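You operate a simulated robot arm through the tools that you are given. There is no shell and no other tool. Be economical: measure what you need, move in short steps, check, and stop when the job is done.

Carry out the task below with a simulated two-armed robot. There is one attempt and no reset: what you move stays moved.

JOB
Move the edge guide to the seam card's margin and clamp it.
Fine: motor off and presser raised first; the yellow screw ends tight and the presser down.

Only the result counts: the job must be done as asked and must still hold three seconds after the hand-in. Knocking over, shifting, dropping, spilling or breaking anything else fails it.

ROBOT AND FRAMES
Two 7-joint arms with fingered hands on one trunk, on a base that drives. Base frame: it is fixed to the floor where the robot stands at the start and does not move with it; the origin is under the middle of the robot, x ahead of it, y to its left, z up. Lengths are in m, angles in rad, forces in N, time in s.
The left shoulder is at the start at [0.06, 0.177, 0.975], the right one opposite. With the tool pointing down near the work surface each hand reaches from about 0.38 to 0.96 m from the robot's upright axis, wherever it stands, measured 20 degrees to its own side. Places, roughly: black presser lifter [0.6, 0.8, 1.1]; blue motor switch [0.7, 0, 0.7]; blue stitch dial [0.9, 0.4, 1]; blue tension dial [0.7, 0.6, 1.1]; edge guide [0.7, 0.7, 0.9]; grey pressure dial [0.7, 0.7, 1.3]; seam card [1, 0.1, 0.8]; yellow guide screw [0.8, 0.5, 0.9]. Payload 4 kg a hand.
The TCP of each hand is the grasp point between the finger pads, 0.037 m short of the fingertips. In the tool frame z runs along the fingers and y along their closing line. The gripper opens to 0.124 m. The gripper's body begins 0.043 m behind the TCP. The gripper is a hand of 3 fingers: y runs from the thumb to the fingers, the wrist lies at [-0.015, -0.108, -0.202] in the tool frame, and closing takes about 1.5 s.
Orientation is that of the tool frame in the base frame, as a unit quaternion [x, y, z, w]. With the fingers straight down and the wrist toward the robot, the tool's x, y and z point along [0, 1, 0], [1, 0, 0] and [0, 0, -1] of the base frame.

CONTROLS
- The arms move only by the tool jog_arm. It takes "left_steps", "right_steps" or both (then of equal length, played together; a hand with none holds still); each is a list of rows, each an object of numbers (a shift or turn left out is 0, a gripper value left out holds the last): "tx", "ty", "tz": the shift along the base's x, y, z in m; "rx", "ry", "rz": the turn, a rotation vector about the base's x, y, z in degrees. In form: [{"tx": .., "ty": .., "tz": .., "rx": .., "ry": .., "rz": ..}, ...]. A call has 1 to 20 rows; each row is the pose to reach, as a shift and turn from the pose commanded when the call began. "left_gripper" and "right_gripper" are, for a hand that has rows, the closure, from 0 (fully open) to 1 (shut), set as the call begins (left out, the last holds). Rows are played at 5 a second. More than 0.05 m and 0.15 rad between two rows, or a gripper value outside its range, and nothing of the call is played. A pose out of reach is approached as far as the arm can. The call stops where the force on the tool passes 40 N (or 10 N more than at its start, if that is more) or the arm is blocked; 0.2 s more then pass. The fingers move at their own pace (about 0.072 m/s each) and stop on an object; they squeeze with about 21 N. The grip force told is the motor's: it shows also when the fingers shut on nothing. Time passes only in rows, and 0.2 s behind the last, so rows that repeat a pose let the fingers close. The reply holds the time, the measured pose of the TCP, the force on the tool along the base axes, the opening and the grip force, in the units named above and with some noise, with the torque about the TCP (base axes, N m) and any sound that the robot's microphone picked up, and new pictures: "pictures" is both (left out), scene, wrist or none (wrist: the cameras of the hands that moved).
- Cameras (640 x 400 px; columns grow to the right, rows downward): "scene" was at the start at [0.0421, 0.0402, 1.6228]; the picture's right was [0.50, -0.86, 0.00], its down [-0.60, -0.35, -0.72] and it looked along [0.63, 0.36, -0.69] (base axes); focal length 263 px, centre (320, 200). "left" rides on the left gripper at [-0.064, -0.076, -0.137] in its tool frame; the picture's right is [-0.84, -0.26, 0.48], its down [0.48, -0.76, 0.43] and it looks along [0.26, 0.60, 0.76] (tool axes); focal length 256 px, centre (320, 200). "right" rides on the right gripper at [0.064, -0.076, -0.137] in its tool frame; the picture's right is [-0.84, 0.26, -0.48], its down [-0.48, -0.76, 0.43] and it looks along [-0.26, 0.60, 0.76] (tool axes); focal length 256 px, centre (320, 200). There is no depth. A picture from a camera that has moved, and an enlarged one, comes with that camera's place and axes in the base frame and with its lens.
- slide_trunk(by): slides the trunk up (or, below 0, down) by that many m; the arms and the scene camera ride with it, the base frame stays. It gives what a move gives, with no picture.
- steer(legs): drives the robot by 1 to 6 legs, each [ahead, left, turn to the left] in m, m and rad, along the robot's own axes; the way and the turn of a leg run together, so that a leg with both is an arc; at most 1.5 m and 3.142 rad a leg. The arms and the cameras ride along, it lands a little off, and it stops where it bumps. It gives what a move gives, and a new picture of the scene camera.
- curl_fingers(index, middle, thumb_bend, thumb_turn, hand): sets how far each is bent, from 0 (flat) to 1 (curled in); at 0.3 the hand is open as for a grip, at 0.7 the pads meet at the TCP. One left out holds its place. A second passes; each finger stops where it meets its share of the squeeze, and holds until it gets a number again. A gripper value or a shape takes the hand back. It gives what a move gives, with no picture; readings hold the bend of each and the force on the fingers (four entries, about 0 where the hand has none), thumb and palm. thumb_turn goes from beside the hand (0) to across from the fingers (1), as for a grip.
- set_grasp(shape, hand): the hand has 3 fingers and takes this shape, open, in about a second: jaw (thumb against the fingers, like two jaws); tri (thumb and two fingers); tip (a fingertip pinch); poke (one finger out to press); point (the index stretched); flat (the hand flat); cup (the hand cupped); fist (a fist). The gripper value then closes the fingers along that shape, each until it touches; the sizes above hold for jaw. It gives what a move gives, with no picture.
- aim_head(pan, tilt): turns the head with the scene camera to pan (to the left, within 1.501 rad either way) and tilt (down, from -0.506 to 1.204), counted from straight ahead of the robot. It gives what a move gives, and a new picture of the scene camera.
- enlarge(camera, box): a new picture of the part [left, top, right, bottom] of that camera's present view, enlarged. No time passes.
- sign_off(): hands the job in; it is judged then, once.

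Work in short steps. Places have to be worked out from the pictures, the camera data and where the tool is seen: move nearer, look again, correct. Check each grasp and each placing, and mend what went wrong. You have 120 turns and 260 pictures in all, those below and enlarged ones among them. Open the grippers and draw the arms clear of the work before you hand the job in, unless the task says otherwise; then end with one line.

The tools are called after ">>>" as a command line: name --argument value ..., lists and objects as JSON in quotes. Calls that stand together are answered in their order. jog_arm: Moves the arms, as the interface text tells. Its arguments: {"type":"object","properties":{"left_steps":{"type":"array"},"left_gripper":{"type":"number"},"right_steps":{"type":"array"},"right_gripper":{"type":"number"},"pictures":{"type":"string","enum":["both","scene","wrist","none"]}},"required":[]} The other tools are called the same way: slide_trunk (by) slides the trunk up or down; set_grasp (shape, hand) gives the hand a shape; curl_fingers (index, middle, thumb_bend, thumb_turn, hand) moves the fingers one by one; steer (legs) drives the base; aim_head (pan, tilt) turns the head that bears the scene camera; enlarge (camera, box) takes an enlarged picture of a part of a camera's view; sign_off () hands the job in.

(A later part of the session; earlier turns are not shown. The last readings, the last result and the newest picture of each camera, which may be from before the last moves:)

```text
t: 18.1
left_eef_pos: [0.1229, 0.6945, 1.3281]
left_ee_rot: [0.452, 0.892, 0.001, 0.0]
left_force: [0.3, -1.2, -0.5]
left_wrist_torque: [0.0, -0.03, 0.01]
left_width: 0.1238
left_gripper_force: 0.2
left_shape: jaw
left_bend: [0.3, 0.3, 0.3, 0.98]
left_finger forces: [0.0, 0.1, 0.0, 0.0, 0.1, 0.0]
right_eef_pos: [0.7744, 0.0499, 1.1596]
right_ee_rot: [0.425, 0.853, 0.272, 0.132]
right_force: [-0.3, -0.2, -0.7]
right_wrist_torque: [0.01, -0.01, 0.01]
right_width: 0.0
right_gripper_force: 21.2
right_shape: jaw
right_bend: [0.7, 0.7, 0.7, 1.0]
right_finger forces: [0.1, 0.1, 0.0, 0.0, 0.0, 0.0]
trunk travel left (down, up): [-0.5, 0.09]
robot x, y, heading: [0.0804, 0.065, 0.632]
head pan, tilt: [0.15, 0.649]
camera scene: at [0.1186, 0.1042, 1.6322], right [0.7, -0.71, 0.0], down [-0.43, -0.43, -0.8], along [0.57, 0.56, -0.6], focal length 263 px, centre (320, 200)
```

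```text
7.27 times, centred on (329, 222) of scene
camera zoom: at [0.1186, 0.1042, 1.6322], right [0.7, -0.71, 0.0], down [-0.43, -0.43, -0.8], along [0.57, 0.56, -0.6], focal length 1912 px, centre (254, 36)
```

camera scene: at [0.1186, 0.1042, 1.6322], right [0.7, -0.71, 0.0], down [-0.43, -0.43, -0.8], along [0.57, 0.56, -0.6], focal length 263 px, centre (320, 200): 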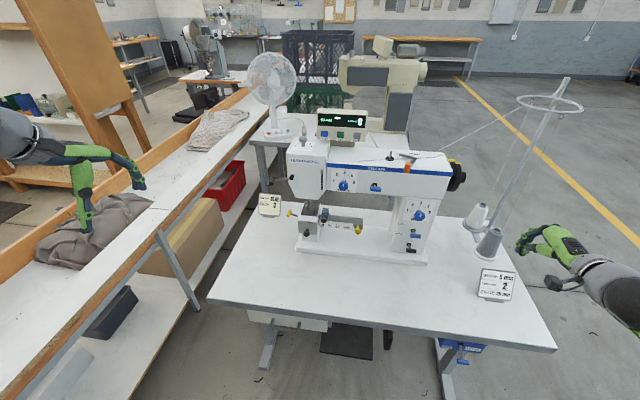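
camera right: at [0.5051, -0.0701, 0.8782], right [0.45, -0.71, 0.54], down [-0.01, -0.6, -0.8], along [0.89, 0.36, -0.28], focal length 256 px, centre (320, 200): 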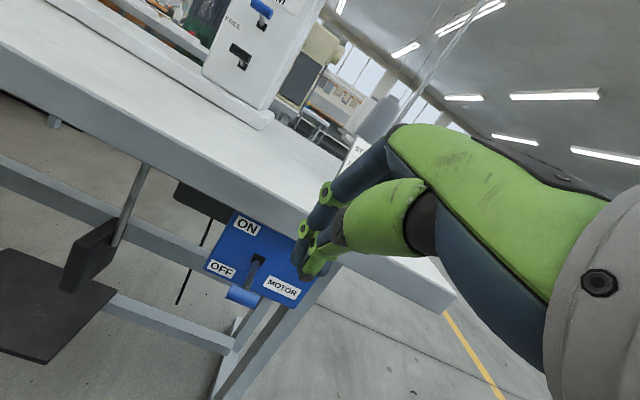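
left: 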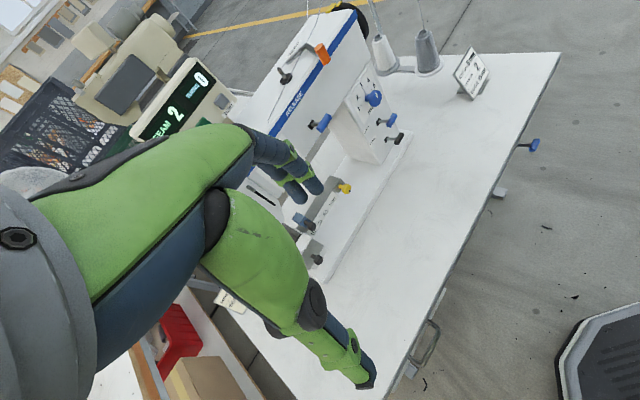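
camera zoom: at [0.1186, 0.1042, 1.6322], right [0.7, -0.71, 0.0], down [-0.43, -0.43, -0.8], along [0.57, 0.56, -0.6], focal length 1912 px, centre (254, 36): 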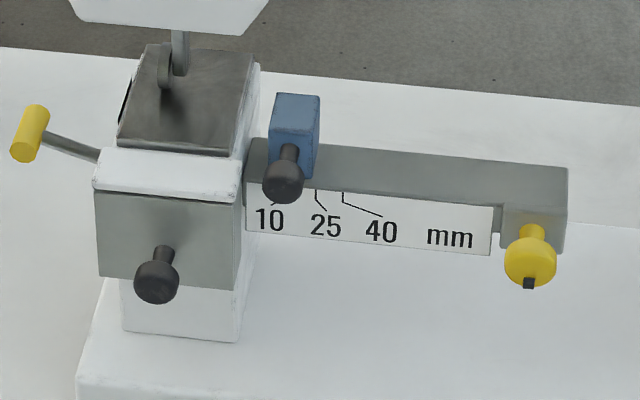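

The lifter lever: left end (knob) about (0.60, 0.835, 1.085), right end about (0.62, 0.746, 1.13), at the left of the head's face. I bring the left hand in front of it, fingers shut and pointing forward, to look closely.

>>> jog_arm --left_steps '[{"tx": 0.0366, "ty": 0.0049, "tz": -0.023, "rx": 3.9, "ry": -5.4}, {"tx": 0.0731, "ty": 0.0098, "tz": -0.046, "rx": 7.8, "ry": -10.8}, {"tx": 0.1097, "ty": 0.0148, "tz": -0.069, "rx": 11.8, "ry": -16.2}, {"tx": 0.1462, "ty": 0.0197, "tz": -0.092, "rx": 15.7, "ry": -21.6}, {"tx": 0.1828, "ty": 0.0246, "tz": -0.116, "rx": 19.6, "ry": -26.9}, {"tx": 0.2193, "ty": 0.0295, "tz": -0.139, "rx": 23.5, "ry": -32.3}, {"tx": 0.2559, "ty": 0.0345, "tz": -0.162, "rx": 27.5, "ry": -37.7}, {"tx": 0.2924, "ty": 0.0394, "tz": -0.185, "rx": 31.4, "ry": -43.1}, {"tx": 0.329, "ty": 0.0443, "tz": -0.208, "rx": 35.3, "ry": -48.5}]' --left_gripper 1

>>> enlarge --camera "scene" --box '[270, 130, 366, 190]'

```text
t: 20.1
left_eef_pos: [0.4523, 0.7393, 1.1188]
left_ee_rot: [0.391, 0.772, 0.446, 0.229]
left_force: [0.0, 0.1, -0.2]
left_wrist_torque: [-0.01, 0.03, 0.03]
left_width: 0.0
left_gripper_force: 20.7
left_shape: jaw
left_bend: [0.7, 0.7, 0.71, 1.0]
left_finger forces: [0.1, 0.0, 0.0, 0.1, 0.0, 0.0]
right_eef_pos: [0.7753, 0.0535, 1.1589]
right_ee_rot: [0.424, 0.854, 0.272, 0.131]
right_force: [0.3, -0.1, -0.4]
right_wrist_torque: [-0.02, 0.0, 0.0]
right_width: 0.0002
right_gripper_force: 21.1
right_shape: jaw
right_bend: [0.7, 0.7, 0.7, 1.0]
right_finger forces: [0.0, 0.0, 0.1, 0.1, 0.1, 0.0]
trunk travel left (down, up): [-0.5, 0.09]
robot x, y, heading: [0.0786, 0.0634, 0.632]
head pan, tilt: [0.15, 0.649]
camera scene: at [0.1197, 0.1055, 1.6321], right [0.71, -0.71, 0.0], down [-0.43, -0.43, -0.8], along [0.56, 0.56, -0.61], focal length 263 px, centre (320, 200)
camera left: at [0.3634, 0.5954, 1.1217], right [0.73, -0.5, -0.46], down [-0.28, 0.39, -0.88], along [0.62, 0.77, 0.14], focal length 256 px, centre (320, 200)
```

scene: 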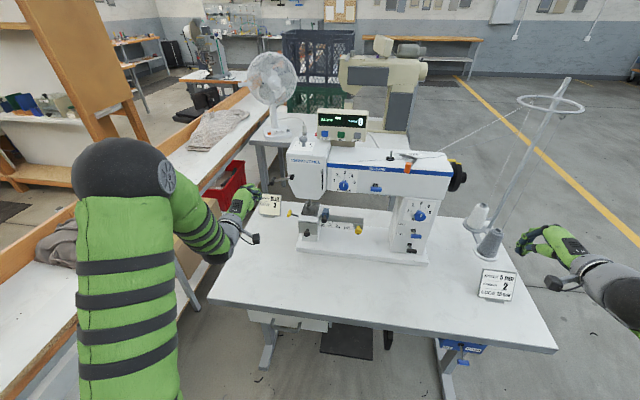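
left: 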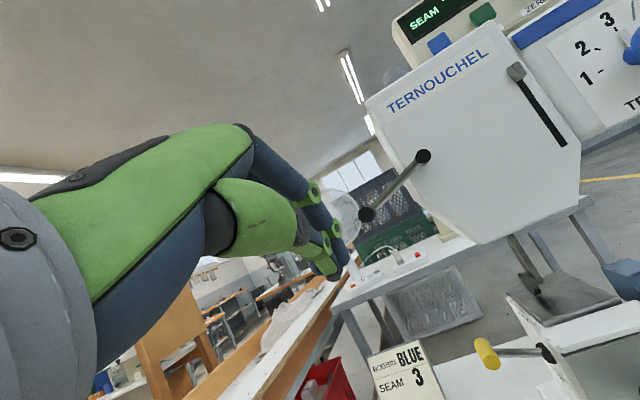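

```text
6.67 times, centred on (318, 160) of scene
camera zoom: at [0.1197, 0.1055, 1.6321], right [0.71, -0.71, 0.0], down [-0.43, -0.43, -0.8], along [0.56, 0.56, -0.61], focal length 1753 px, centre (333, 467)
```

zoom: 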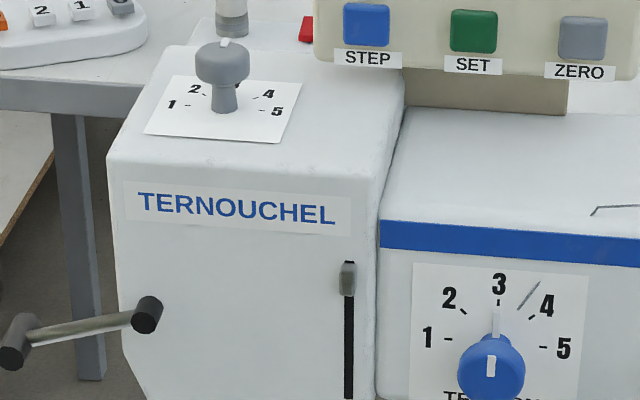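

Better triangulation gives knob ≈ (0.547, 0.768, 1.123), pivot ≈ (0.591, 0.714, 1.145): the lever points left and slightly down. I place the closed fingers under the knob first.

>>> jog_arm --left_steps '[{"tx": 0.01, "ty": -0.015, "tz": -0.035}, {"tx": 0.0212, "ty": -0.0291, "tz": -0.065}, {"tx": 0.05, "ty": -0.008, "tz": -0.065}, {"tx": 0.0786, "ty": 0.0127, "tz": -0.065}]'

>>> enlarge --camera "scene" --box '[250, 140, 346, 200]'

```text
t: 21.1
left_eef_pos: [0.5301, 0.7518, 1.0533]
left_ee_rot: [0.389, 0.773, 0.447, 0.227]
left_force: [-0.5, 0.4, -0.5]
left_wrist_torque: [-0.01, 0.02, -0.03]
left_width: 0.0
left_gripper_force: 21.3
left_shape: jaw
left_bend: [0.7, 0.7, 0.71, 1.0]
left_finger forces: [0.1, 0.0, 0.1, 0.1, 0.1, 0.0]
right_eef_pos: [0.7752, 0.0511, 1.1599]
right_ee_rot: [0.424, 0.853, 0.273, 0.132]
right_force: [0.5, 0.5, 0.4]
right_wrist_torque: [-0.02, 0.03, 0.01]
right_width: 0.0001
right_gripper_force: 20.9
right_shape: jaw
right_bend: [0.7, 0.7, 0.7, 1.0]
right_finger forces: [0.0, 0.1, 0.0, 0.1, 0.0, 0.1]
trunk travel left (down, up): [-0.5, 0.09]
robot x, y, heading: [0.0771, 0.0623, 0.629]
head pan, tilt: [0.15, 0.649]
camera scene: at [0.1192, 0.1047, 1.6322], right [0.7, -0.71, 0.0], down [-0.43, -0.43, -0.8], along [0.56, 0.56, -0.6], focal length 263 px, centre (320, 200)
camera left: at [0.4416, 0.6074, 1.0571], right [0.73, -0.5, -0.46], down [-0.29, 0.39, -0.88], along [0.62, 0.77, 0.14], focal length 256 px, centre (320, 200)
```

scene: 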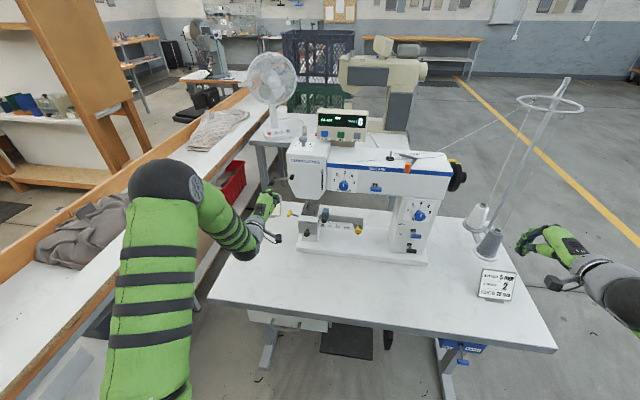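
left: 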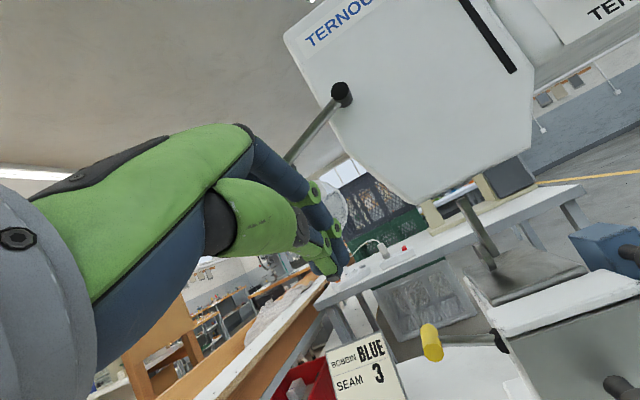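

```text
6.67 times, centred on (298, 170) of scene
camera zoom: at [0.1192, 0.1047, 1.6322], right [0.7, -0.71, 0.0], down [-0.43, -0.43, -0.8], along [0.56, 0.56, -0.6], focal length 1753 px, centre (467, 400)
```

zoom: 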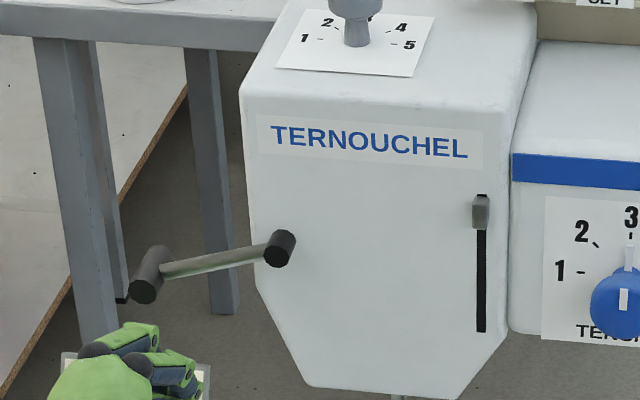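

The fingers sit just below the knob. I lift slowly and watch the forces.

>>> jog_arm --left_steps '[{"tz": 0.02}, {"tz": 0.035}, {"tz": 0.05}, {"tz": 0.065}, {"tz": 0.08}]'

>>> enlarge --camera "scene" --box '[250, 140, 346, 200]'

```text
t: 22.3
left_eef_pos: [0.5243, 0.7557, 1.1372]
left_ee_rot: [0.386, 0.772, 0.45, 0.228]
left_force: [-15.7, 4.5, -9.2]
left_wrist_torque: [-0.29, -0.34, 0.22]
left_width: 0.0
left_gripper_force: 21.4
left_shape: jaw
left_bend: [0.7, 0.7, 0.73, 1.0]
left_finger forces: [0.0, 21.4, 0.0, 0.1, 0.0, 0.0]
right_eef_pos: [0.7722, 0.0527, 1.1622]
right_ee_rot: [0.423, 0.854, 0.273, 0.132]
right_force: [-0.2, -0.3, 0.8]
right_wrist_torque: [0.0, -0.06, 0.0]
right_width: 0.0001
right_gripper_force: 20.6
right_shape: jaw
right_bend: [0.7, 0.7, 0.7, 1.0]
right_finger forces: [0.0, 0.0, 0.1, 0.1, 0.0, 0.0]
trunk travel left (down, up): [-0.5, 0.09]
robot x, y, heading: [0.0796, 0.0642, 0.637]
head pan, tilt: [0.15, 0.649]
camera scene: at [0.1148, 0.1048, 1.6324], right [0.71, -0.71, 0.0], down [-0.43, -0.43, -0.8], along [0.57, 0.56, -0.6], focal length 263 px, centre (320, 200)
camera left: at [0.4368, 0.6112, 1.14], right [0.74, -0.5, -0.46], down [-0.28, 0.39, -0.88], along [0.61, 0.78, 0.15], focal length 256 px, centre (320, 200)
```

scene: 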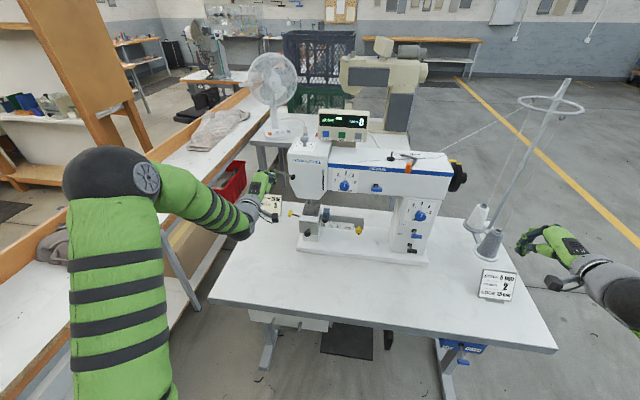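
left: 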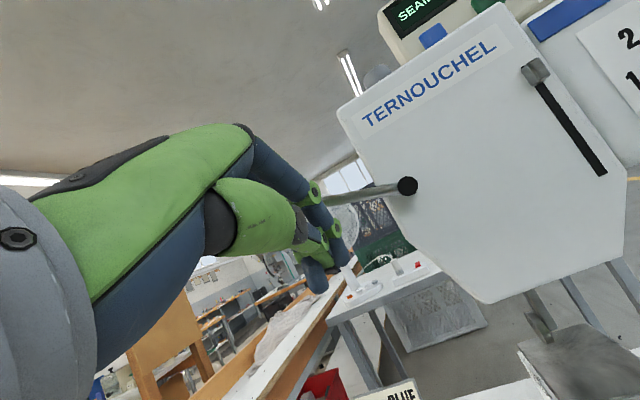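

```text
6.67 times, centred on (298, 170) of scene
camera zoom: at [0.1148, 0.1048, 1.6324], right [0.71, -0.71, 0.0], down [-0.43, -0.43, -0.8], along [0.57, 0.56, -0.6], focal length 1753 px, centre (467, 400)
```

zoom: 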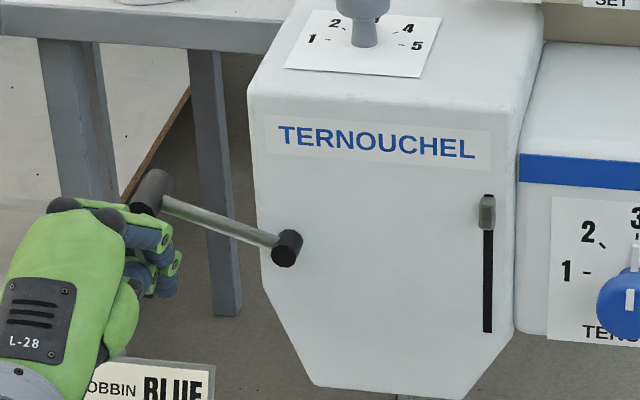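

The lever is rising with the hand. I continue up and slightly inward along its arc.

>>> jog_arm --left_steps '[{"tx": 0.004, "ty": -0.006, "tz": 0.015}, {"tx": 0.009, "ty": -0.013, "tz": 0.03}, {"tx": 0.015, "ty": -0.021, "tz": 0.045}]'

>>> enlarge --camera "scene" --box '[250, 140, 378, 220]'

```text
t: 22.7
left_eef_pos: [0.5213, 0.7543, 1.1467]
left_ee_rot: [0.382, 0.778, 0.447, 0.22]
left_force: [-17.9, 0.4, -6.0]
left_wrist_torque: [-0.1, -0.35, 0.22]
left_width: 0.0001
left_gripper_force: 21.5
left_shape: jaw
left_bend: [0.7, 0.7, 0.74, 1.0]
left_finger forces: [5.3, 25.4, 0.0, 0.0, 0.0, 0.0]
right_eef_pos: [0.7739, 0.0538, 1.1605]
right_ee_rot: [0.422, 0.854, 0.274, 0.131]
right_force: [0.1, 0.1, -0.2]
right_wrist_torque: [0.05, -0.01, 0.0]
right_width: 0.0
right_gripper_force: 21.0
right_shape: jaw
right_bend: [0.7, 0.7, 0.7, 1.0]
right_finger forces: [0.1, 0.0, 0.1, 0.0, 0.1, 0.0]
trunk travel left (down, up): [-0.5, 0.09]
robot x, y, heading: [0.0801, 0.0603, 0.639]
head pan, tilt: [0.15, 0.649]
stopped in row 2 (left hand): the force on the tool passed its limit at 42 N (the readings are from after the stop); the commanded pose is now the measured one
camera scene: at [0.117, 0.1043, 1.6324], right [0.71, -0.71, 0.0], down [-0.43, -0.43, -0.8], along [0.56, 0.56, -0.6], focal length 263 px, centre (320, 200)
camera left: at [0.4373, 0.609, 1.1502], right [0.74, -0.49, -0.46], down [-0.3, 0.38, -0.88], along [0.6, 0.79, 0.13], focal length 256 px, centre (320, 200)
```

scene: 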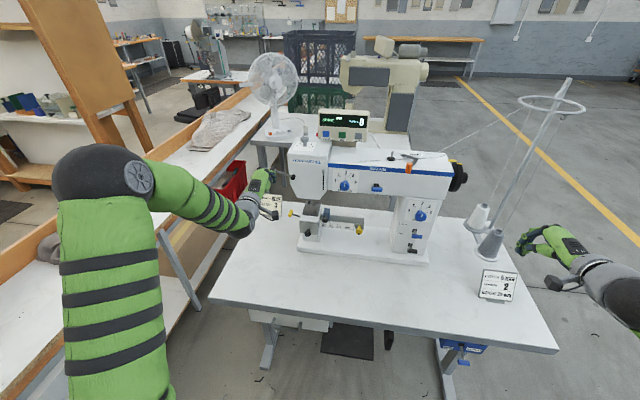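
left: 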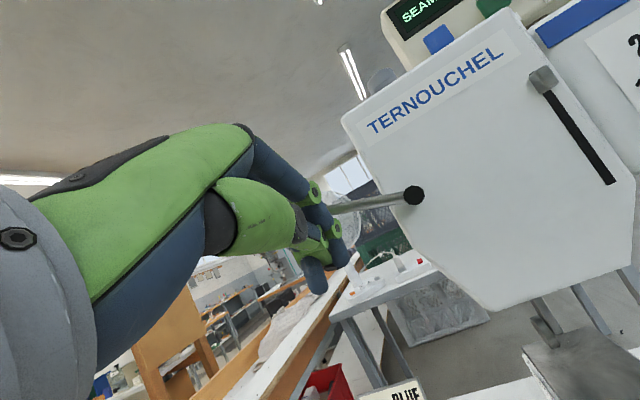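

```text
5.00 times, centred on (314, 180) of scene
camera zoom: at [0.117, 0.1043, 1.6324], right [0.71, -0.71, 0.0], down [-0.43, -0.43, -0.8], along [0.56, 0.56, -0.6], focal length 1315 px, centre (350, 300)
```

zoom: 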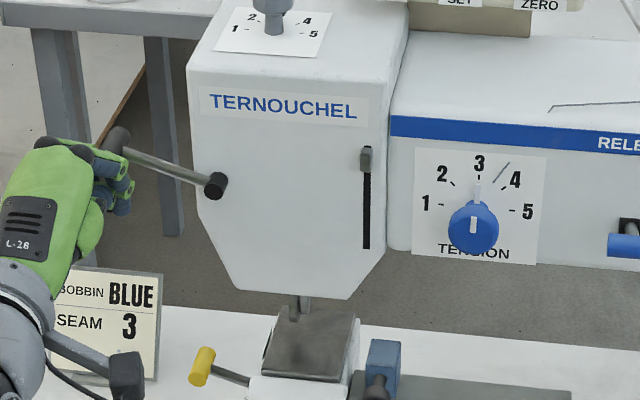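

Force rose at what looks like the lever's stop, and the foot looks raised. I lower the hand and back away to see whether it stays.

>>> jog_arm --left_steps '[{"tz": -0.03}, {"tz": -0.06}, {"tx": -0.03, "ty": -0.022, "tz": -0.06}, {"tx": -0.06, "ty": -0.044, "tz": -0.06}, {"tx": -0.1, "ty": -0.066, "tz": -0.06}]'

>>> enlarge --camera "scene" --box '[270, 150, 350, 230]'

>>> enlarge --camera "left" --box '[440, 230, 640, 355]'

```text
t: 23.9
left_eef_pos: [0.4257, 0.6846, 1.0873]
left_ee_rot: [0.386, 0.776, 0.446, 0.224]
left_force: [0.6, -0.3, 0.4]
left_wrist_torque: [0.0, 0.03, 0.0]
left_width: 0.0
left_gripper_force: 21.1
left_shape: jaw
left_bend: [0.7, 0.7, 0.74, 1.0]
left_finger forces: [0.0, 0.0, 0.0, 0.0, 0.0, 0.1]
right_eef_pos: [0.7732, 0.0522, 1.1616]
right_ee_rot: [0.423, 0.854, 0.274, 0.131]
right_force: [-1.6, 0.1, -0.6]
right_wrist_torque: [-0.03, -0.03, -0.01]
right_width: 0.0
right_gripper_force: 21.0
right_shape: jaw
right_bend: [0.7, 0.7, 0.7, 1.0]
right_finger forces: [0.1, 0.0, 0.0, 0.1, 0.0, 0.0]
trunk travel left (down, up): [-0.5, 0.09]
robot x, y, heading: [0.0789, 0.0655, 0.63]
head pan, tilt: [0.15, 0.649]
camera scene: at [0.1174, 0.1046, 1.6322], right [0.71, -0.71, 0.0], down [-0.43, -0.43, -0.8], along [0.56, 0.56, -0.6], focal length 263 px, centre (320, 200)
camera left: at [0.3403, 0.5396, 1.0911], right [0.74, -0.49, -0.46], down [-0.29, 0.38, -0.88], along [0.61, 0.78, 0.14], focal length 256 px, centre (320, 200)
```

scene: 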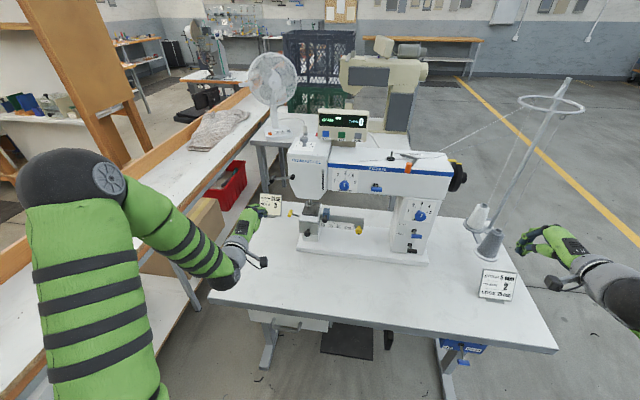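
left: 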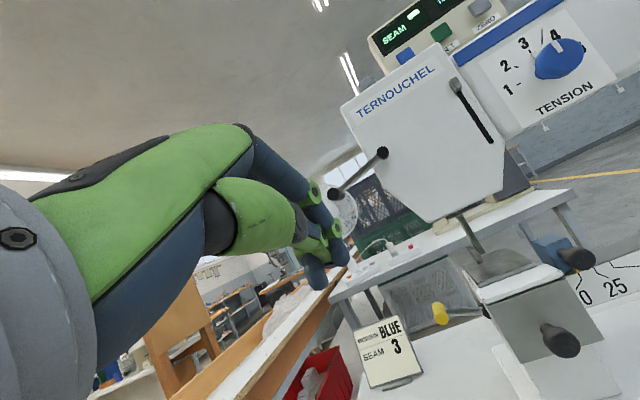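

```text
5.00 times, centred on (310, 190) of scene
camera zoom: at [0.1174, 0.1046, 1.6322], right [0.71, -0.71, 0.0], down [-0.43, -0.43, -0.8], along [0.56, 0.56, -0.6], focal length 1315 px, centre (370, 250)
```

zoom: 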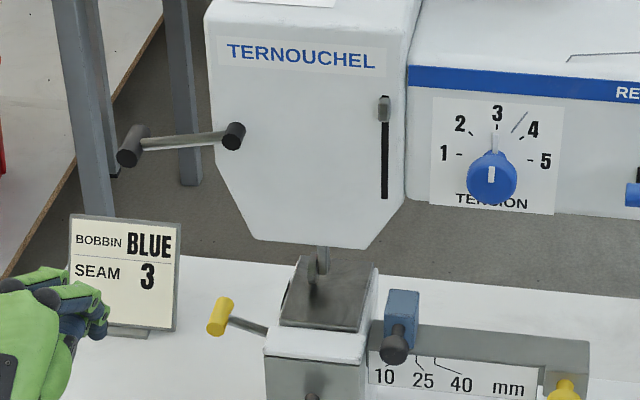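

```text
3.20 times, centred on (540, 292) of left
camera zoom: at [0.3403, 0.5396, 1.0911], right [0.74, -0.49, -0.46], down [-0.29, 0.38, -0.88], along [0.61, 0.78, 0.14], focal length 819 px, centre (-384, -96)
```

zoom: 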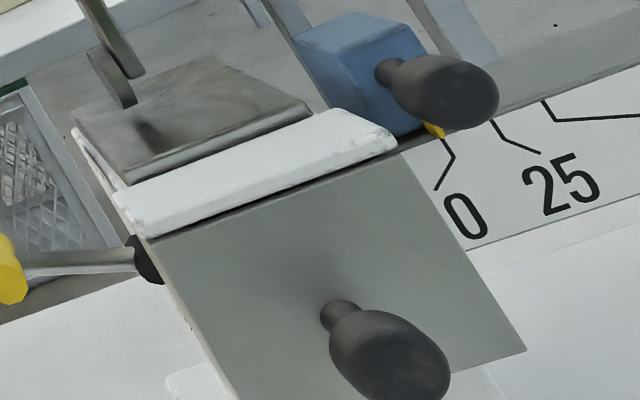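

The lever sank back some way. I compare the presser foot and lever closely.

>>> enlarge --camera "scene" --box '[285, 195, 373, 250]'

>>> enlarge --camera "scene" --box '[270, 130, 366, 190]'

```text
7.27 times, centred on (329, 222) of scene
camera zoom: at [0.1174, 0.1046, 1.6322], right [0.71, -0.71, 0.0], down [-0.43, -0.43, -0.8], along [0.56, 0.56, -0.6], focal length 1912 px, centre (254, 36)
```

zoom: 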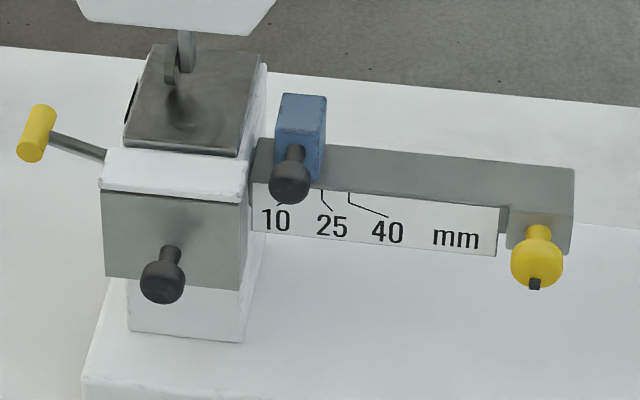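

```text
6.67 times, centred on (318, 160) of scene
camera zoom: at [0.1174, 0.1046, 1.6322], right [0.71, -0.71, 0.0], down [-0.43, -0.43, -0.8], along [0.56, 0.56, -0.6], focal length 1753 px, centre (333, 467)
```

zoom: 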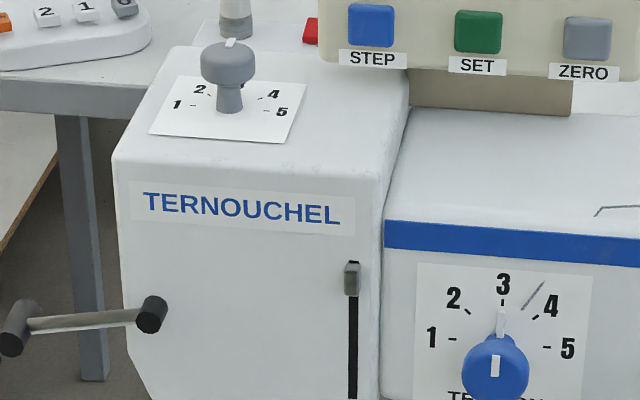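

The lever fell back (probably dragged by my hand), though lifting did raise the foot. I'll grip the knob (now ≈ (0.543, 0.764, 1.135)) instead, so I can carry it to its stop.

>>> jog_arm --left_steps '[{"tx": 0.015, "ty": 0.009, "tz": 0.04}, {"tx": 0.03, "ty": 0.018, "tz": 0.075}, {"tx": 0.0458, "ty": 0.0272, "tz": 0.098}, {"tx": 0.07, "ty": 0.0445, "tz": 0.083}, {"tx": 0.09, "ty": 0.059, "tz": 0.068}]' --left_gripper 0.25

>>> enlarge --camera "scene" --box '[250, 140, 346, 200]'

```text
t: 25.1
left_eef_pos: [0.5175, 0.7456, 1.153]
left_ee_rot: [0.386, 0.776, 0.446, 0.224]
left_force: [0.7, -0.6, -0.5]
left_wrist_torque: [0.0, 0.03, 0.02]
left_width: 0.0932
left_gripper_force: 0.1
left_shape: jaw
left_bend: [0.34, 0.37, 0.44, 0.99]
left_finger forces: [0.0, 0.1, 0.0, 0.1, 0.1, 0.2]
right_eef_pos: [0.7749, 0.0549, 1.161]
right_ee_rot: [0.422, 0.854, 0.273, 0.131]
right_force: [0.2, 0.2, -0.1]
right_wrist_torque: [-0.06, 0.01, 0.02]
right_width: 0.0
right_gripper_force: 20.7
right_shape: jaw
right_bend: [0.7, 0.7, 0.7, 1.0]
right_finger forces: [0.1, 0.0, 0.0, 0.1, 0.0, 0.1]
trunk travel left (down, up): [-0.5, 0.09]
robot x, y, heading: [0.0802, 0.0609, 0.638]
head pan, tilt: [0.15, 0.649]
camera scene: at [0.1186, 0.1051, 1.6322], right [0.71, -0.71, 0.0], down [-0.43, -0.43, -0.8], along [0.56, 0.56, -0.6], focal length 263 px, centre (320, 200)
camera left: at [0.4314, 0.5999, 1.1577], right [0.74, -0.49, -0.46], down [-0.3, 0.38, -0.88], along [0.61, 0.78, 0.13], focal length 256 px, centre (320, 200)
```

scene: 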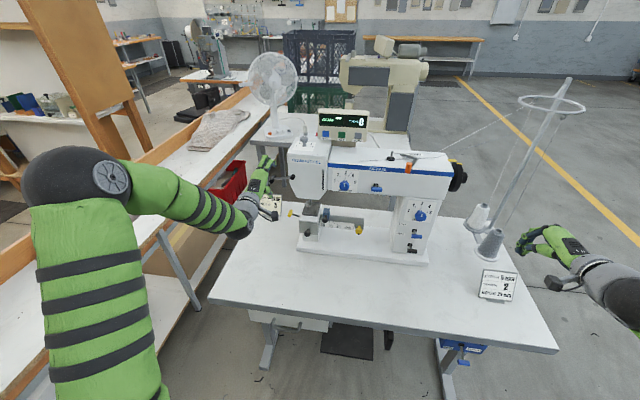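
left: 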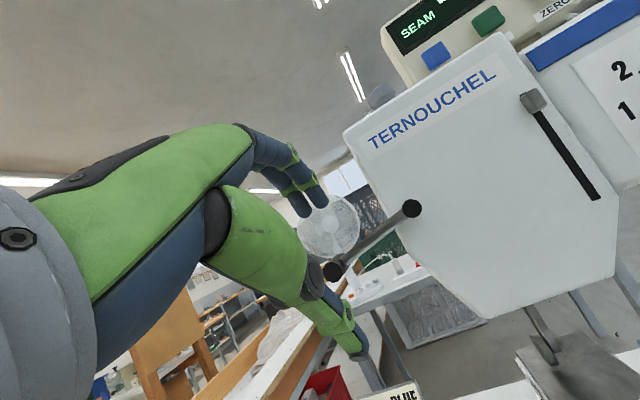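

```text
6.67 times, centred on (298, 170) of scene
camera zoom: at [0.1186, 0.1051, 1.6322], right [0.71, -0.71, 0.0], down [-0.43, -0.43, -0.8], along [0.56, 0.56, -0.6], focal length 1753 px, centre (467, 400)
```

zoom: 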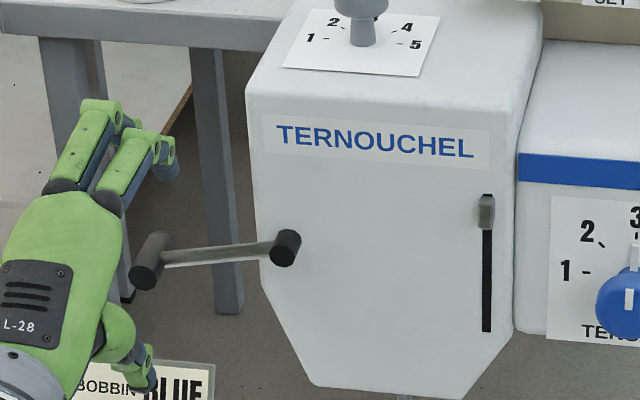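

The knob lies between the fingers and thumb. I advance the last 4 cm and close.

>>> jog_arm --left_steps '[{"tx": 0.015, "ty": 0.013, "tz": -0.01}, {"tx": 0.03, "ty": 0.026, "tz": -0.02}]' --pictures "wrist"

>>> jog_arm --left_steps '[{"tz": 0}, {"tz": 0}, {"tz": 0}, {"tz": 0}, {"tz": 0}, {"tz": 0}]' --left_gripper 1 --pictures "wrist"

>>> enlarge --camera "scene" --box '[250, 140, 346, 200]'

```text
t: 25.7
left_eef_pos: [0.5468, 0.7723, 1.1349]
left_ee_rot: [0.385, 0.776, 0.447, 0.223]
left_force: [-0.1, -0.9, 0.0]
left_wrist_torque: [0.02, 0.02, 0.02]
left_width: 0.0929
left_gripper_force: 0.0
left_shape: jaw
left_bend: [0.34, 0.37, 0.44, 0.99]
left_finger forces: [0.0, 0.1, 0.0, 0.0, 0.0, 0.1]
right_eef_pos: [0.7752, 0.053, 1.1598]
right_ee_rot: [0.422, 0.854, 0.274, 0.132]
right_force: [0.5, -0.5, -0.1]
right_wrist_torque: [0.03, 0.02, 0.01]
right_width: 0.0
right_gripper_force: 20.9
right_shape: jaw
right_bend: [0.7, 0.7, 0.7, 1.0]
right_finger forces: [0.0, 0.0, 0.0, 0.0, 0.0, 0.0]
trunk travel left (down, up): [-0.5, 0.09]
robot x, y, heading: [0.0805, 0.0622, 0.637]
head pan, tilt: [0.15, 0.649]
camera left: at [0.4616, 0.6266, 1.1382], right [0.74, -0.49, -0.46], down [-0.29, 0.38, -0.88], along [0.61, 0.78, 0.14], focal length 256 px, centre (320, 200)
```

left: 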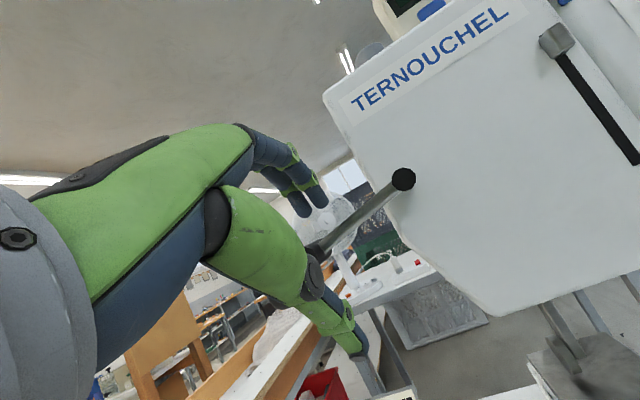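

```text
t: 27.1
left_eef_pos: [0.547, 0.7708, 1.1337]
left_ee_rot: [0.386, 0.776, 0.447, 0.223]
left_force: [-4.8, -6.0, -2.4]
left_wrist_torque: [0.36, -0.4, 0.03]
left_width: 0.0196
left_gripper_force: 21.1
left_shape: jaw
left_bend: [0.71, 0.64, 0.61, 1.0]
left_finger forces: [10.7, 12.9, 0.0, 0.1, 23.4, 0.0]
right_eef_pos: [0.7729, 0.0534, 1.1609]
right_ee_rot: [0.423, 0.854, 0.273, 0.131]
right_force: [0.3, 0.1, -0.1]
right_wrist_torque: [0.0, 0.0, 0.0]
right_width: 0.0
right_gripper_force: 20.4
right_shape: jaw
right_bend: [0.7, 0.7, 0.7, 1.0]
right_finger forces: [0.0, 0.0, 0.0, 0.0, 0.0, 0.0]
trunk travel left (down, up): [-0.5, 0.09]
robot x, y, heading: [0.0785, 0.0617, 0.634]
head pan, tilt: [0.15, 0.649]
camera left: at [0.4608, 0.6255, 1.1384], right [0.74, -0.49, -0.46], down [-0.29, 0.38, -0.88], along [0.61, 0.78, 0.14], focal length 256 px, centre (320, 200)
```

left: 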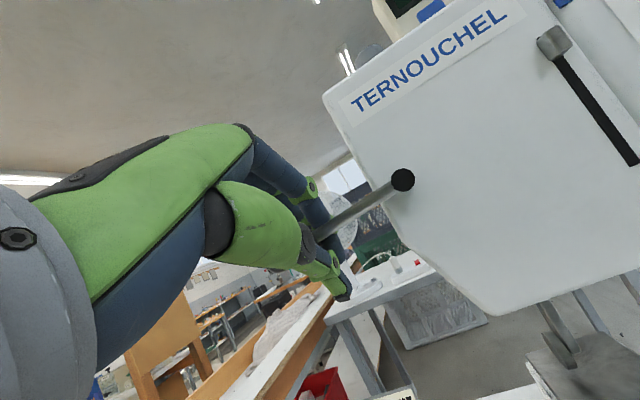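

```text
6.67 times, centred on (298, 170) of scene
camera zoom: at [0.1177, 0.1041, 1.6322], right [0.71, -0.71, 0.0], down [-0.43, -0.43, -0.8], along [0.56, 0.56, -0.6], focal length 1753 px, centre (467, 400)
```

zoom: 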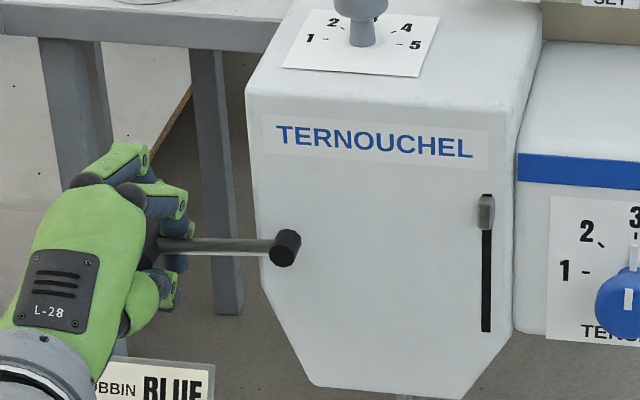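

The knob is gripped (width 0.02). I swing it upward along its arc about the pivot.

>>> jog_arm --left_steps '[{"tz": 0.0125}, {"tz": 0.025}, {"tx": 0.0018, "ty": -0.0024, "tz": 0.037}, {"tx": 0.005, "ty": -0.0069, "tz": 0.0485}, {"tx": 0.0092, "ty": -0.0126, "tz": 0.0586}, {"tx": 0.0144, "ty": -0.0197, "tz": 0.067}]' --pictures "wrist"

>>> enlarge --camera "scene" --box '[250, 140, 346, 200]'

>>> enlarge --camera "scene" --box '[285, 195, 373, 250]'

```text
t: 28.1
left_eef_pos: [0.5495, 0.7681, 1.1639]
left_ee_rot: [0.388, 0.783, 0.436, 0.215]
left_force: [1.7, 3.4, -19.7]
left_wrist_torque: [0.32, -0.27, -0.01]
left_width: 0.0195
left_gripper_force: 21.0
left_shape: jaw
left_bend: [0.71, 0.66, 0.61, 1.0]
left_finger forces: [12.2, 15.8, 0.0, 0.1, 24.0, 0.0]
right_eef_pos: [0.7763, 0.0539, 1.1597]
right_ee_rot: [0.423, 0.854, 0.272, 0.132]
right_force: [0.2, 1.1, 0.2]
right_wrist_torque: [-0.02, 0.01, 0.01]
right_width: 0.0001
right_gripper_force: 21.0
right_shape: jaw
right_bend: [0.7, 0.7, 0.7, 1.0]
right_finger forces: [0.1, 0.0, 0.0, 0.0, 0.0, 0.1]
trunk travel left (down, up): [-0.5, 0.09]
robot x, y, heading: [0.0786, 0.0637, 0.63]
head pan, tilt: [0.15, 0.649]
stopped in row 4 (left hand): the force on the tool passed its limit at 44 N (the readings are from after the stop); the commanded pose is now the measured one
camera left: at [0.4641, 0.6226, 1.1729], right [0.73, -0.5, -0.47], down [-0.32, 0.37, -0.87], along [0.61, 0.79, 0.11], focal length 256 px, centre (320, 200)
```

left: 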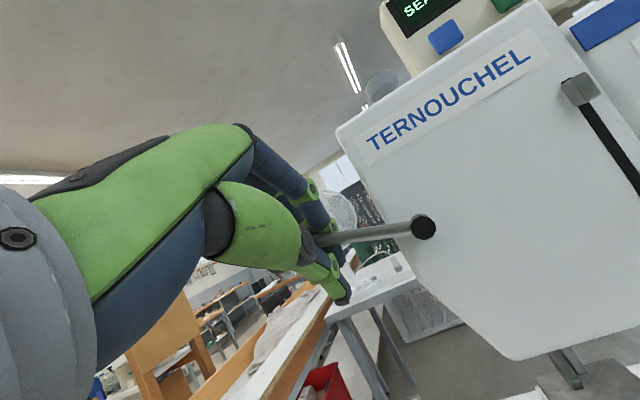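

```text
6.67 times, centred on (298, 170) of scene
camera zoom: at [0.12, 0.107, 1.6321], right [0.71, -0.71, 0.0], down [-0.43, -0.43, -0.8], along [0.56, 0.56, -0.61], focal length 1753 px, centre (467, 400)
```

zoom: 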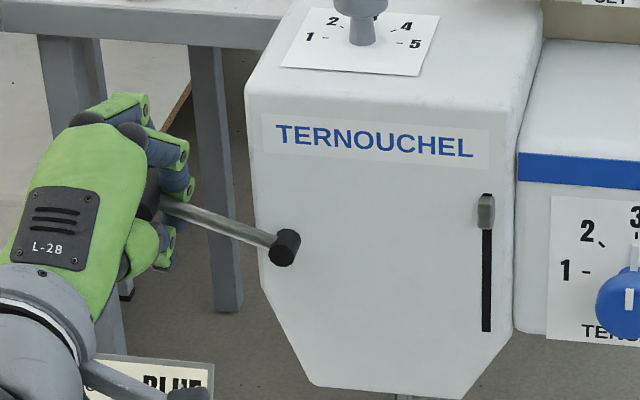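

```text
7.27 times, centred on (329, 222) of scene
camera zoom: at [0.12, 0.107, 1.6321], right [0.71, -0.71, 0.0], down [-0.43, -0.43, -0.8], along [0.56, 0.56, -0.61], focal length 1912 px, centre (254, 36)
```

zoom: 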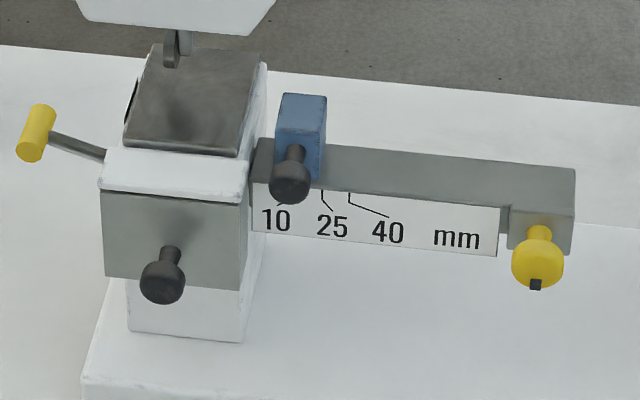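

The foot has clearly risen. I push further to see whether this is the stop or spring load.

>>> jog_arm --left_steps '[{"tz": 0.006}, {"tx": 0.001, "ty": -0.001, "tz": 0.012}, {"tx": 0.0025, "ty": -0.0035, "tz": 0.018}, {"tx": 0.004, "ty": -0.0055, "tz": 0.024}]' --pictures "none"

>>> enlarge --camera "scene" --box '[250, 140, 346, 200]'

```text
t: 28.6
left_eef_pos: [0.5487, 0.7668, 1.1637]
left_ee_rot: [0.389, 0.787, 0.43, 0.211]
left_force: [5.6, 6.9, -19.6]
left_wrist_torque: [0.25, -0.29, 0.04]
left_width: 0.0189
left_gripper_force: 20.9
left_shape: jaw
left_bend: [0.71, 0.66, 0.61, 1.0]
left_finger forces: [10.9, 16.7, 0.0, 0.1, 22.6, 0.0]
right_eef_pos: [0.7777, 0.0554, 1.1586]
right_ee_rot: [0.424, 0.854, 0.272, 0.132]
right_force: [-0.2, -0.8, -0.1]
right_wrist_torque: [-0.01, -0.03, 0.02]
right_width: 0.0002
right_gripper_force: 21.3
right_shape: jaw
right_bend: [0.7, 0.7, 0.7, 1.0]
right_finger forces: [0.0, 0.0, 0.0, 0.0, 0.0, 0.0]
trunk travel left (down, up): [-0.5, 0.09]
robot x, y, heading: [0.0778, 0.0632, 0.637]
head pan, tilt: [0.15, 0.649]
stopped in row 2 (left hand): the force on the tool passed its limit at 44 N (the readings are from after the stop); the commanded pose is now the measured one
```

```text
6.67 times, centred on (298, 170) of scene
camera zoom: at [0.1208, 0.1077, 1.6322], right [0.71, -0.71, 0.0], down [-0.43, -0.43, -0.8], along [0.56, 0.56, -0.61], focal length 1753 px, centre (467, 400)
```

zoom: 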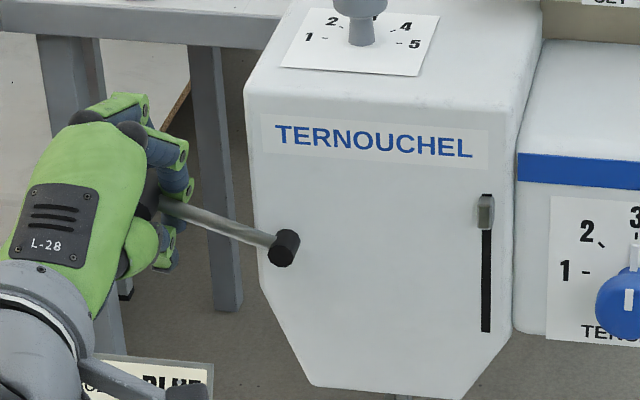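

That is the end stop. I open the hand in place and check whether the lever holds by itself.

>>> jog_arm --left_steps '[{"tz": 0}, {"tz": 0}, {"tz": 0}, {"tz": 0}, {"tz": 0}]' --left_gripper 0.2 --pictures "none"

>>> enlarge --camera "scene" --box '[250, 140, 346, 200]'

>>> enlarge --camera "scene" --box '[285, 195, 373, 250]'

```text
t: 29.9
left_eef_pos: [0.549, 0.7649, 1.1707]
left_ee_rot: [0.389, 0.784, 0.433, 0.214]
left_force: [0.3, -0.1, 0.1]
left_wrist_torque: [0.02, -0.03, 0.02]
left_width: 0.0992
left_gripper_force: 0.0
left_shape: jaw
left_bend: [0.33, 0.35, 0.0, 0.98]
left_finger forces: [0.0, 0.0, 0.0, 0.0, 0.0, 0.1]
right_eef_pos: [0.775, 0.0537, 1.1594]
right_ee_rot: [0.423, 0.854, 0.273, 0.131]
right_force: [-0.2, -0.7, 0.9]
right_wrist_torque: [-0.02, 0.0, -0.03]
right_width: 0.0
right_gripper_force: 21.2
right_shape: jaw
right_bend: [0.7, 0.7, 0.7, 1.0]
right_finger forces: [0.1, 0.1, 0.1, 0.0, 0.1, 0.0]
trunk travel left (down, up): [-0.5, 0.09]
robot x, y, heading: [0.0794, 0.0629, 0.64]
head pan, tilt: [0.15, 0.649]
```

```text
6.67 times, centred on (298, 170) of scene
camera zoom: at [0.1182, 0.1047, 1.6322], right [0.71, -0.71, 0.0], down [-0.43, -0.43, -0.8], along [0.56, 0.56, -0.6], focal length 1753 px, centre (467, 400)
```

zoom: 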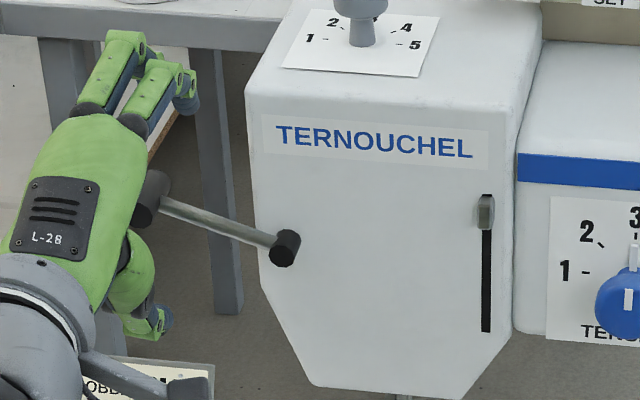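

```text
7.27 times, centred on (329, 222) of scene
camera zoom: at [0.1182, 0.1047, 1.6322], right [0.71, -0.71, 0.0], down [-0.43, -0.43, -0.8], along [0.56, 0.56, -0.6], focal length 1912 px, centre (254, 36)
```

zoom: 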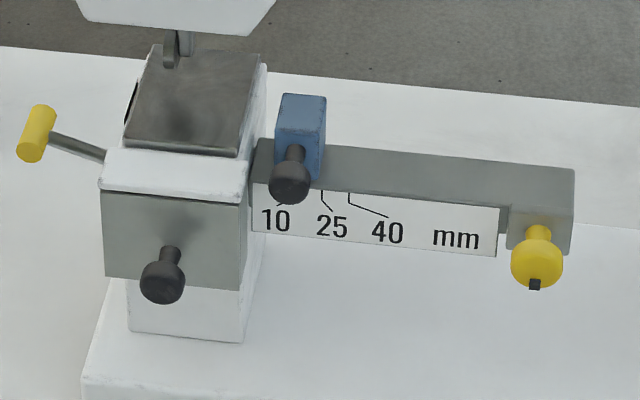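

The lever stays up on its own and the foot is raised. I back the left hand off, and bring the right hand in front of the guide screw (≈ (0.753, 0.526, 0.913)) with fingers pointing forward and rolled sideways.

>>> jog_arm --left_steps '[{"tx": -0.032, "ty": -0.024}, {"tx": -0.064, "ty": -0.047}, {"tx": -0.097, "ty": -0.071}, {"tx": -0.11, "ty": -0.08, "tz": 0.03}]' --pictures "none"

>>> jog_arm --right_steps '[{"tx": -0.007, "ty": 0.028, "tz": -0.014, "rx": -3.2, "ry": -6.4, "rz": 3.3}, {"tx": -0.014, "ty": 0.057, "tz": -0.028, "rx": -6.4, "ry": -12.8, "rz": 6.6}, {"tx": -0.021, "ty": 0.085, "tz": -0.042, "rx": -9.6, "ry": -19.2, "rz": 9.8}, {"tx": -0.029, "ty": 0.114, "tz": -0.055, "rx": -12.8, "ry": -25.5, "rz": 13.1}, {"tx": -0.036, "ty": 0.142, "tz": -0.069, "rx": -16, "ry": -31.9, "rz": 16.4}, {"tx": -0.043, "ty": 0.171, "tz": -0.083, "rx": -19.2, "ry": -38.3, "rz": 19.7}, {"tx": -0.05, "ty": 0.199, "tz": -0.097, "rx": -22.4, "ry": -44.7, "rz": 22.9}, {"tx": -0.057, "ty": 0.228, "tz": -0.111, "rx": -25.6, "ry": -51.1, "rz": 26.2}, {"tx": -0.064, "ty": 0.256, "tz": -0.125, "rx": -28.8, "ry": -57.5, "rz": 29.5}, {"tx": -0.072, "ty": 0.285, "tz": -0.138, "rx": -32, "ry": -63.8, "rz": 32.8}, {"tx": -0.079, "ty": 0.313, "tz": -0.152, "rx": -35.2, "ry": -70.2, "rz": 36}, {"tx": -0.086, "ty": 0.342, "tz": -0.166, "rx": -38.4, "ry": -76.6, "rz": 39.3}, {"tx": -0.093, "ty": 0.37, "tz": -0.18, "rx": -41.6, "ry": -83, "rz": 42.6}]' --right_gripper 0

```text
t: 30.9
left_eef_pos: [0.4393, 0.6848, 1.201]
left_ee_rot: [0.389, 0.784, 0.434, 0.214]
left_force: [0.1, 0.1, 0.9]
left_wrist_torque: [0.03, -0.02, 0.02]
left_width: 0.0991
left_gripper_force: 0.1
left_shape: jaw
left_bend: [0.33, 0.35, 0.0, 0.98]
left_finger forces: [0.1, 0.0, 0.1, 0.0, 0.0, 0.1]
right_eef_pos: [0.7745, 0.0539, 1.1603]
right_ee_rot: [0.424, 0.853, 0.274, 0.132]
right_force: [0.1, 0.7, 0.0]
right_wrist_torque: [-0.03, 0.0, -0.01]
right_width: 0.0
right_gripper_force: 20.4
right_shape: jaw
right_bend: [0.7, 0.7, 0.7, 1.0]
right_finger forces: [0.1, 0.0, 0.0, 0.1, 0.0, 0.0]
trunk travel left (down, up): [-0.5, 0.09]
robot x, y, heading: [0.0828, 0.0628, 0.635]
head pan, tilt: [0.15, 0.649]
```

```text
t: 33.6
left_eef_pos: [0.4381, 0.6871, 1.2009]
left_ee_rot: [0.389, 0.785, 0.433, 0.214]
left_force: [0.3, 0.4, 0.8]
left_wrist_torque: [0.02, 0.0, 0.02]
left_width: 0.099
left_gripper_force: 0.0
left_shape: jaw
left_bend: [0.33, 0.35, 0.0, 0.98]
left_finger forces: [0.1, 0.1, 0.1, 0.0, 0.0, 0.0]
right_eef_pos: [0.6816, 0.4245, 0.9807]
right_ee_rot: [-0.226, 0.676, 0.211, 0.668]
right_force: [0.4, 0.3, -0.4]
right_wrist_torque: [0.01, -0.01, 0.02]
right_width: 0.1238
right_gripper_force: 0.0
right_shape: jaw
right_bend: [0.3, 0.3, 0.3, 0.98]
right_finger forces: [0.0, 0.0, 0.0, 0.0, 0.0, 0.0]
right hand out of reach, approached as far as the arm can: row 10, 11
trunk travel left (down, up): [-0.5, 0.09]
robot x, y, heading: [0.0793, 0.0614, 0.633]
head pan, tilt: [0.15, 0.649]
camera scene: at [0.1183, 0.1052, 1.6322], right [0.71, -0.71, 0.0], down [-0.43, -0.43, -0.8], along [0.56, 0.56, -0.6], focal length 263 px, centre (320, 200)
camera right: at [0.6162, 0.2805, 0.9209], right [-0.54, -0.06, 0.84], down [0.8, -0.35, 0.49], along [0.26, 0.94, 0.23], focal length 256 px, centre (320, 200)
```

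scene: 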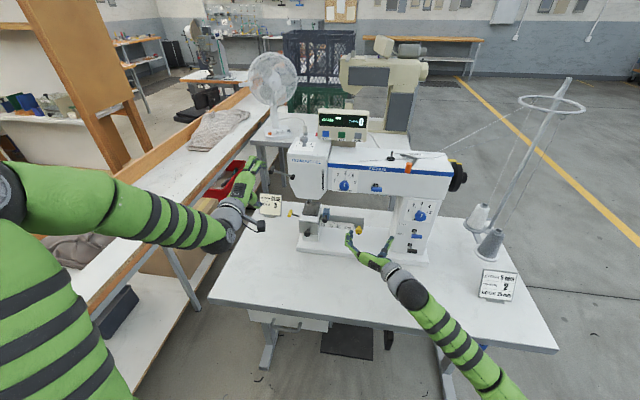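
right: 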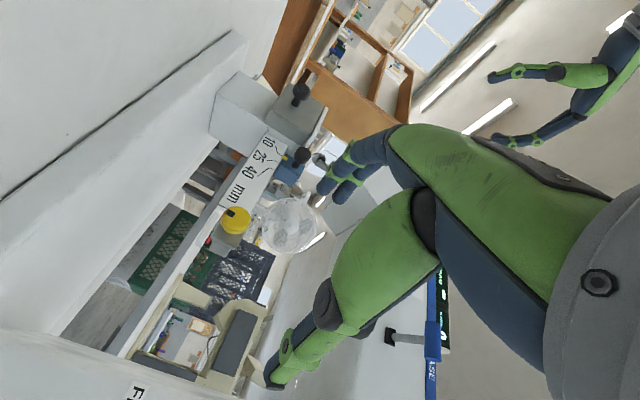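

Arrived. I enlarge the right camera's view of the screw and scale.

>>> enlarge --camera "right" --box '[200, 80, 328, 250]'

>>> enlarge --camera "scene" --box '[300, 195, 420, 270]'

```text
2.35 times, centred on (264, 165) of right
camera zoom: at [0.6162, 0.2805, 0.9209], right [-0.54, -0.06, 0.84], down [0.8, -0.35, 0.49], along [0.26, 0.94, 0.23], focal length 602 px, centre (452, 282)
```

zoom: 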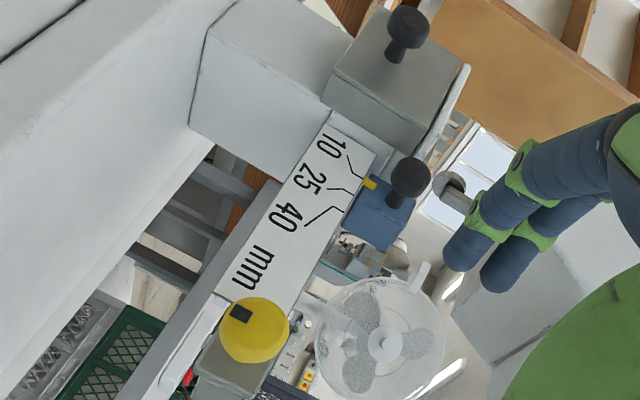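

```text
5.33 times, centred on (360, 232) of scene
camera zoom: at [0.1183, 0.1052, 1.6322], right [0.71, -0.71, 0.0], down [-0.43, -0.43, -0.8], along [0.56, 0.56, -0.6], focal length 1402 px, centre (107, 27)
```

zoom: 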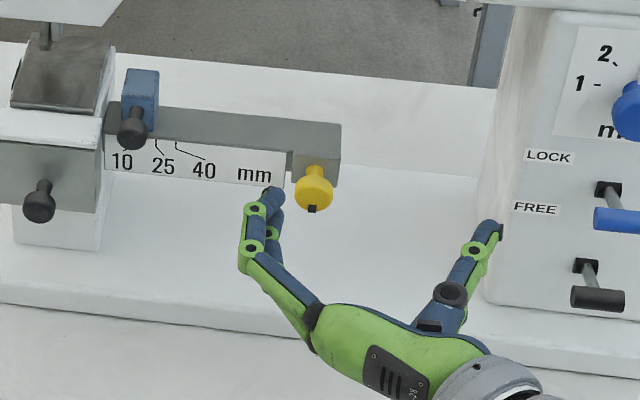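

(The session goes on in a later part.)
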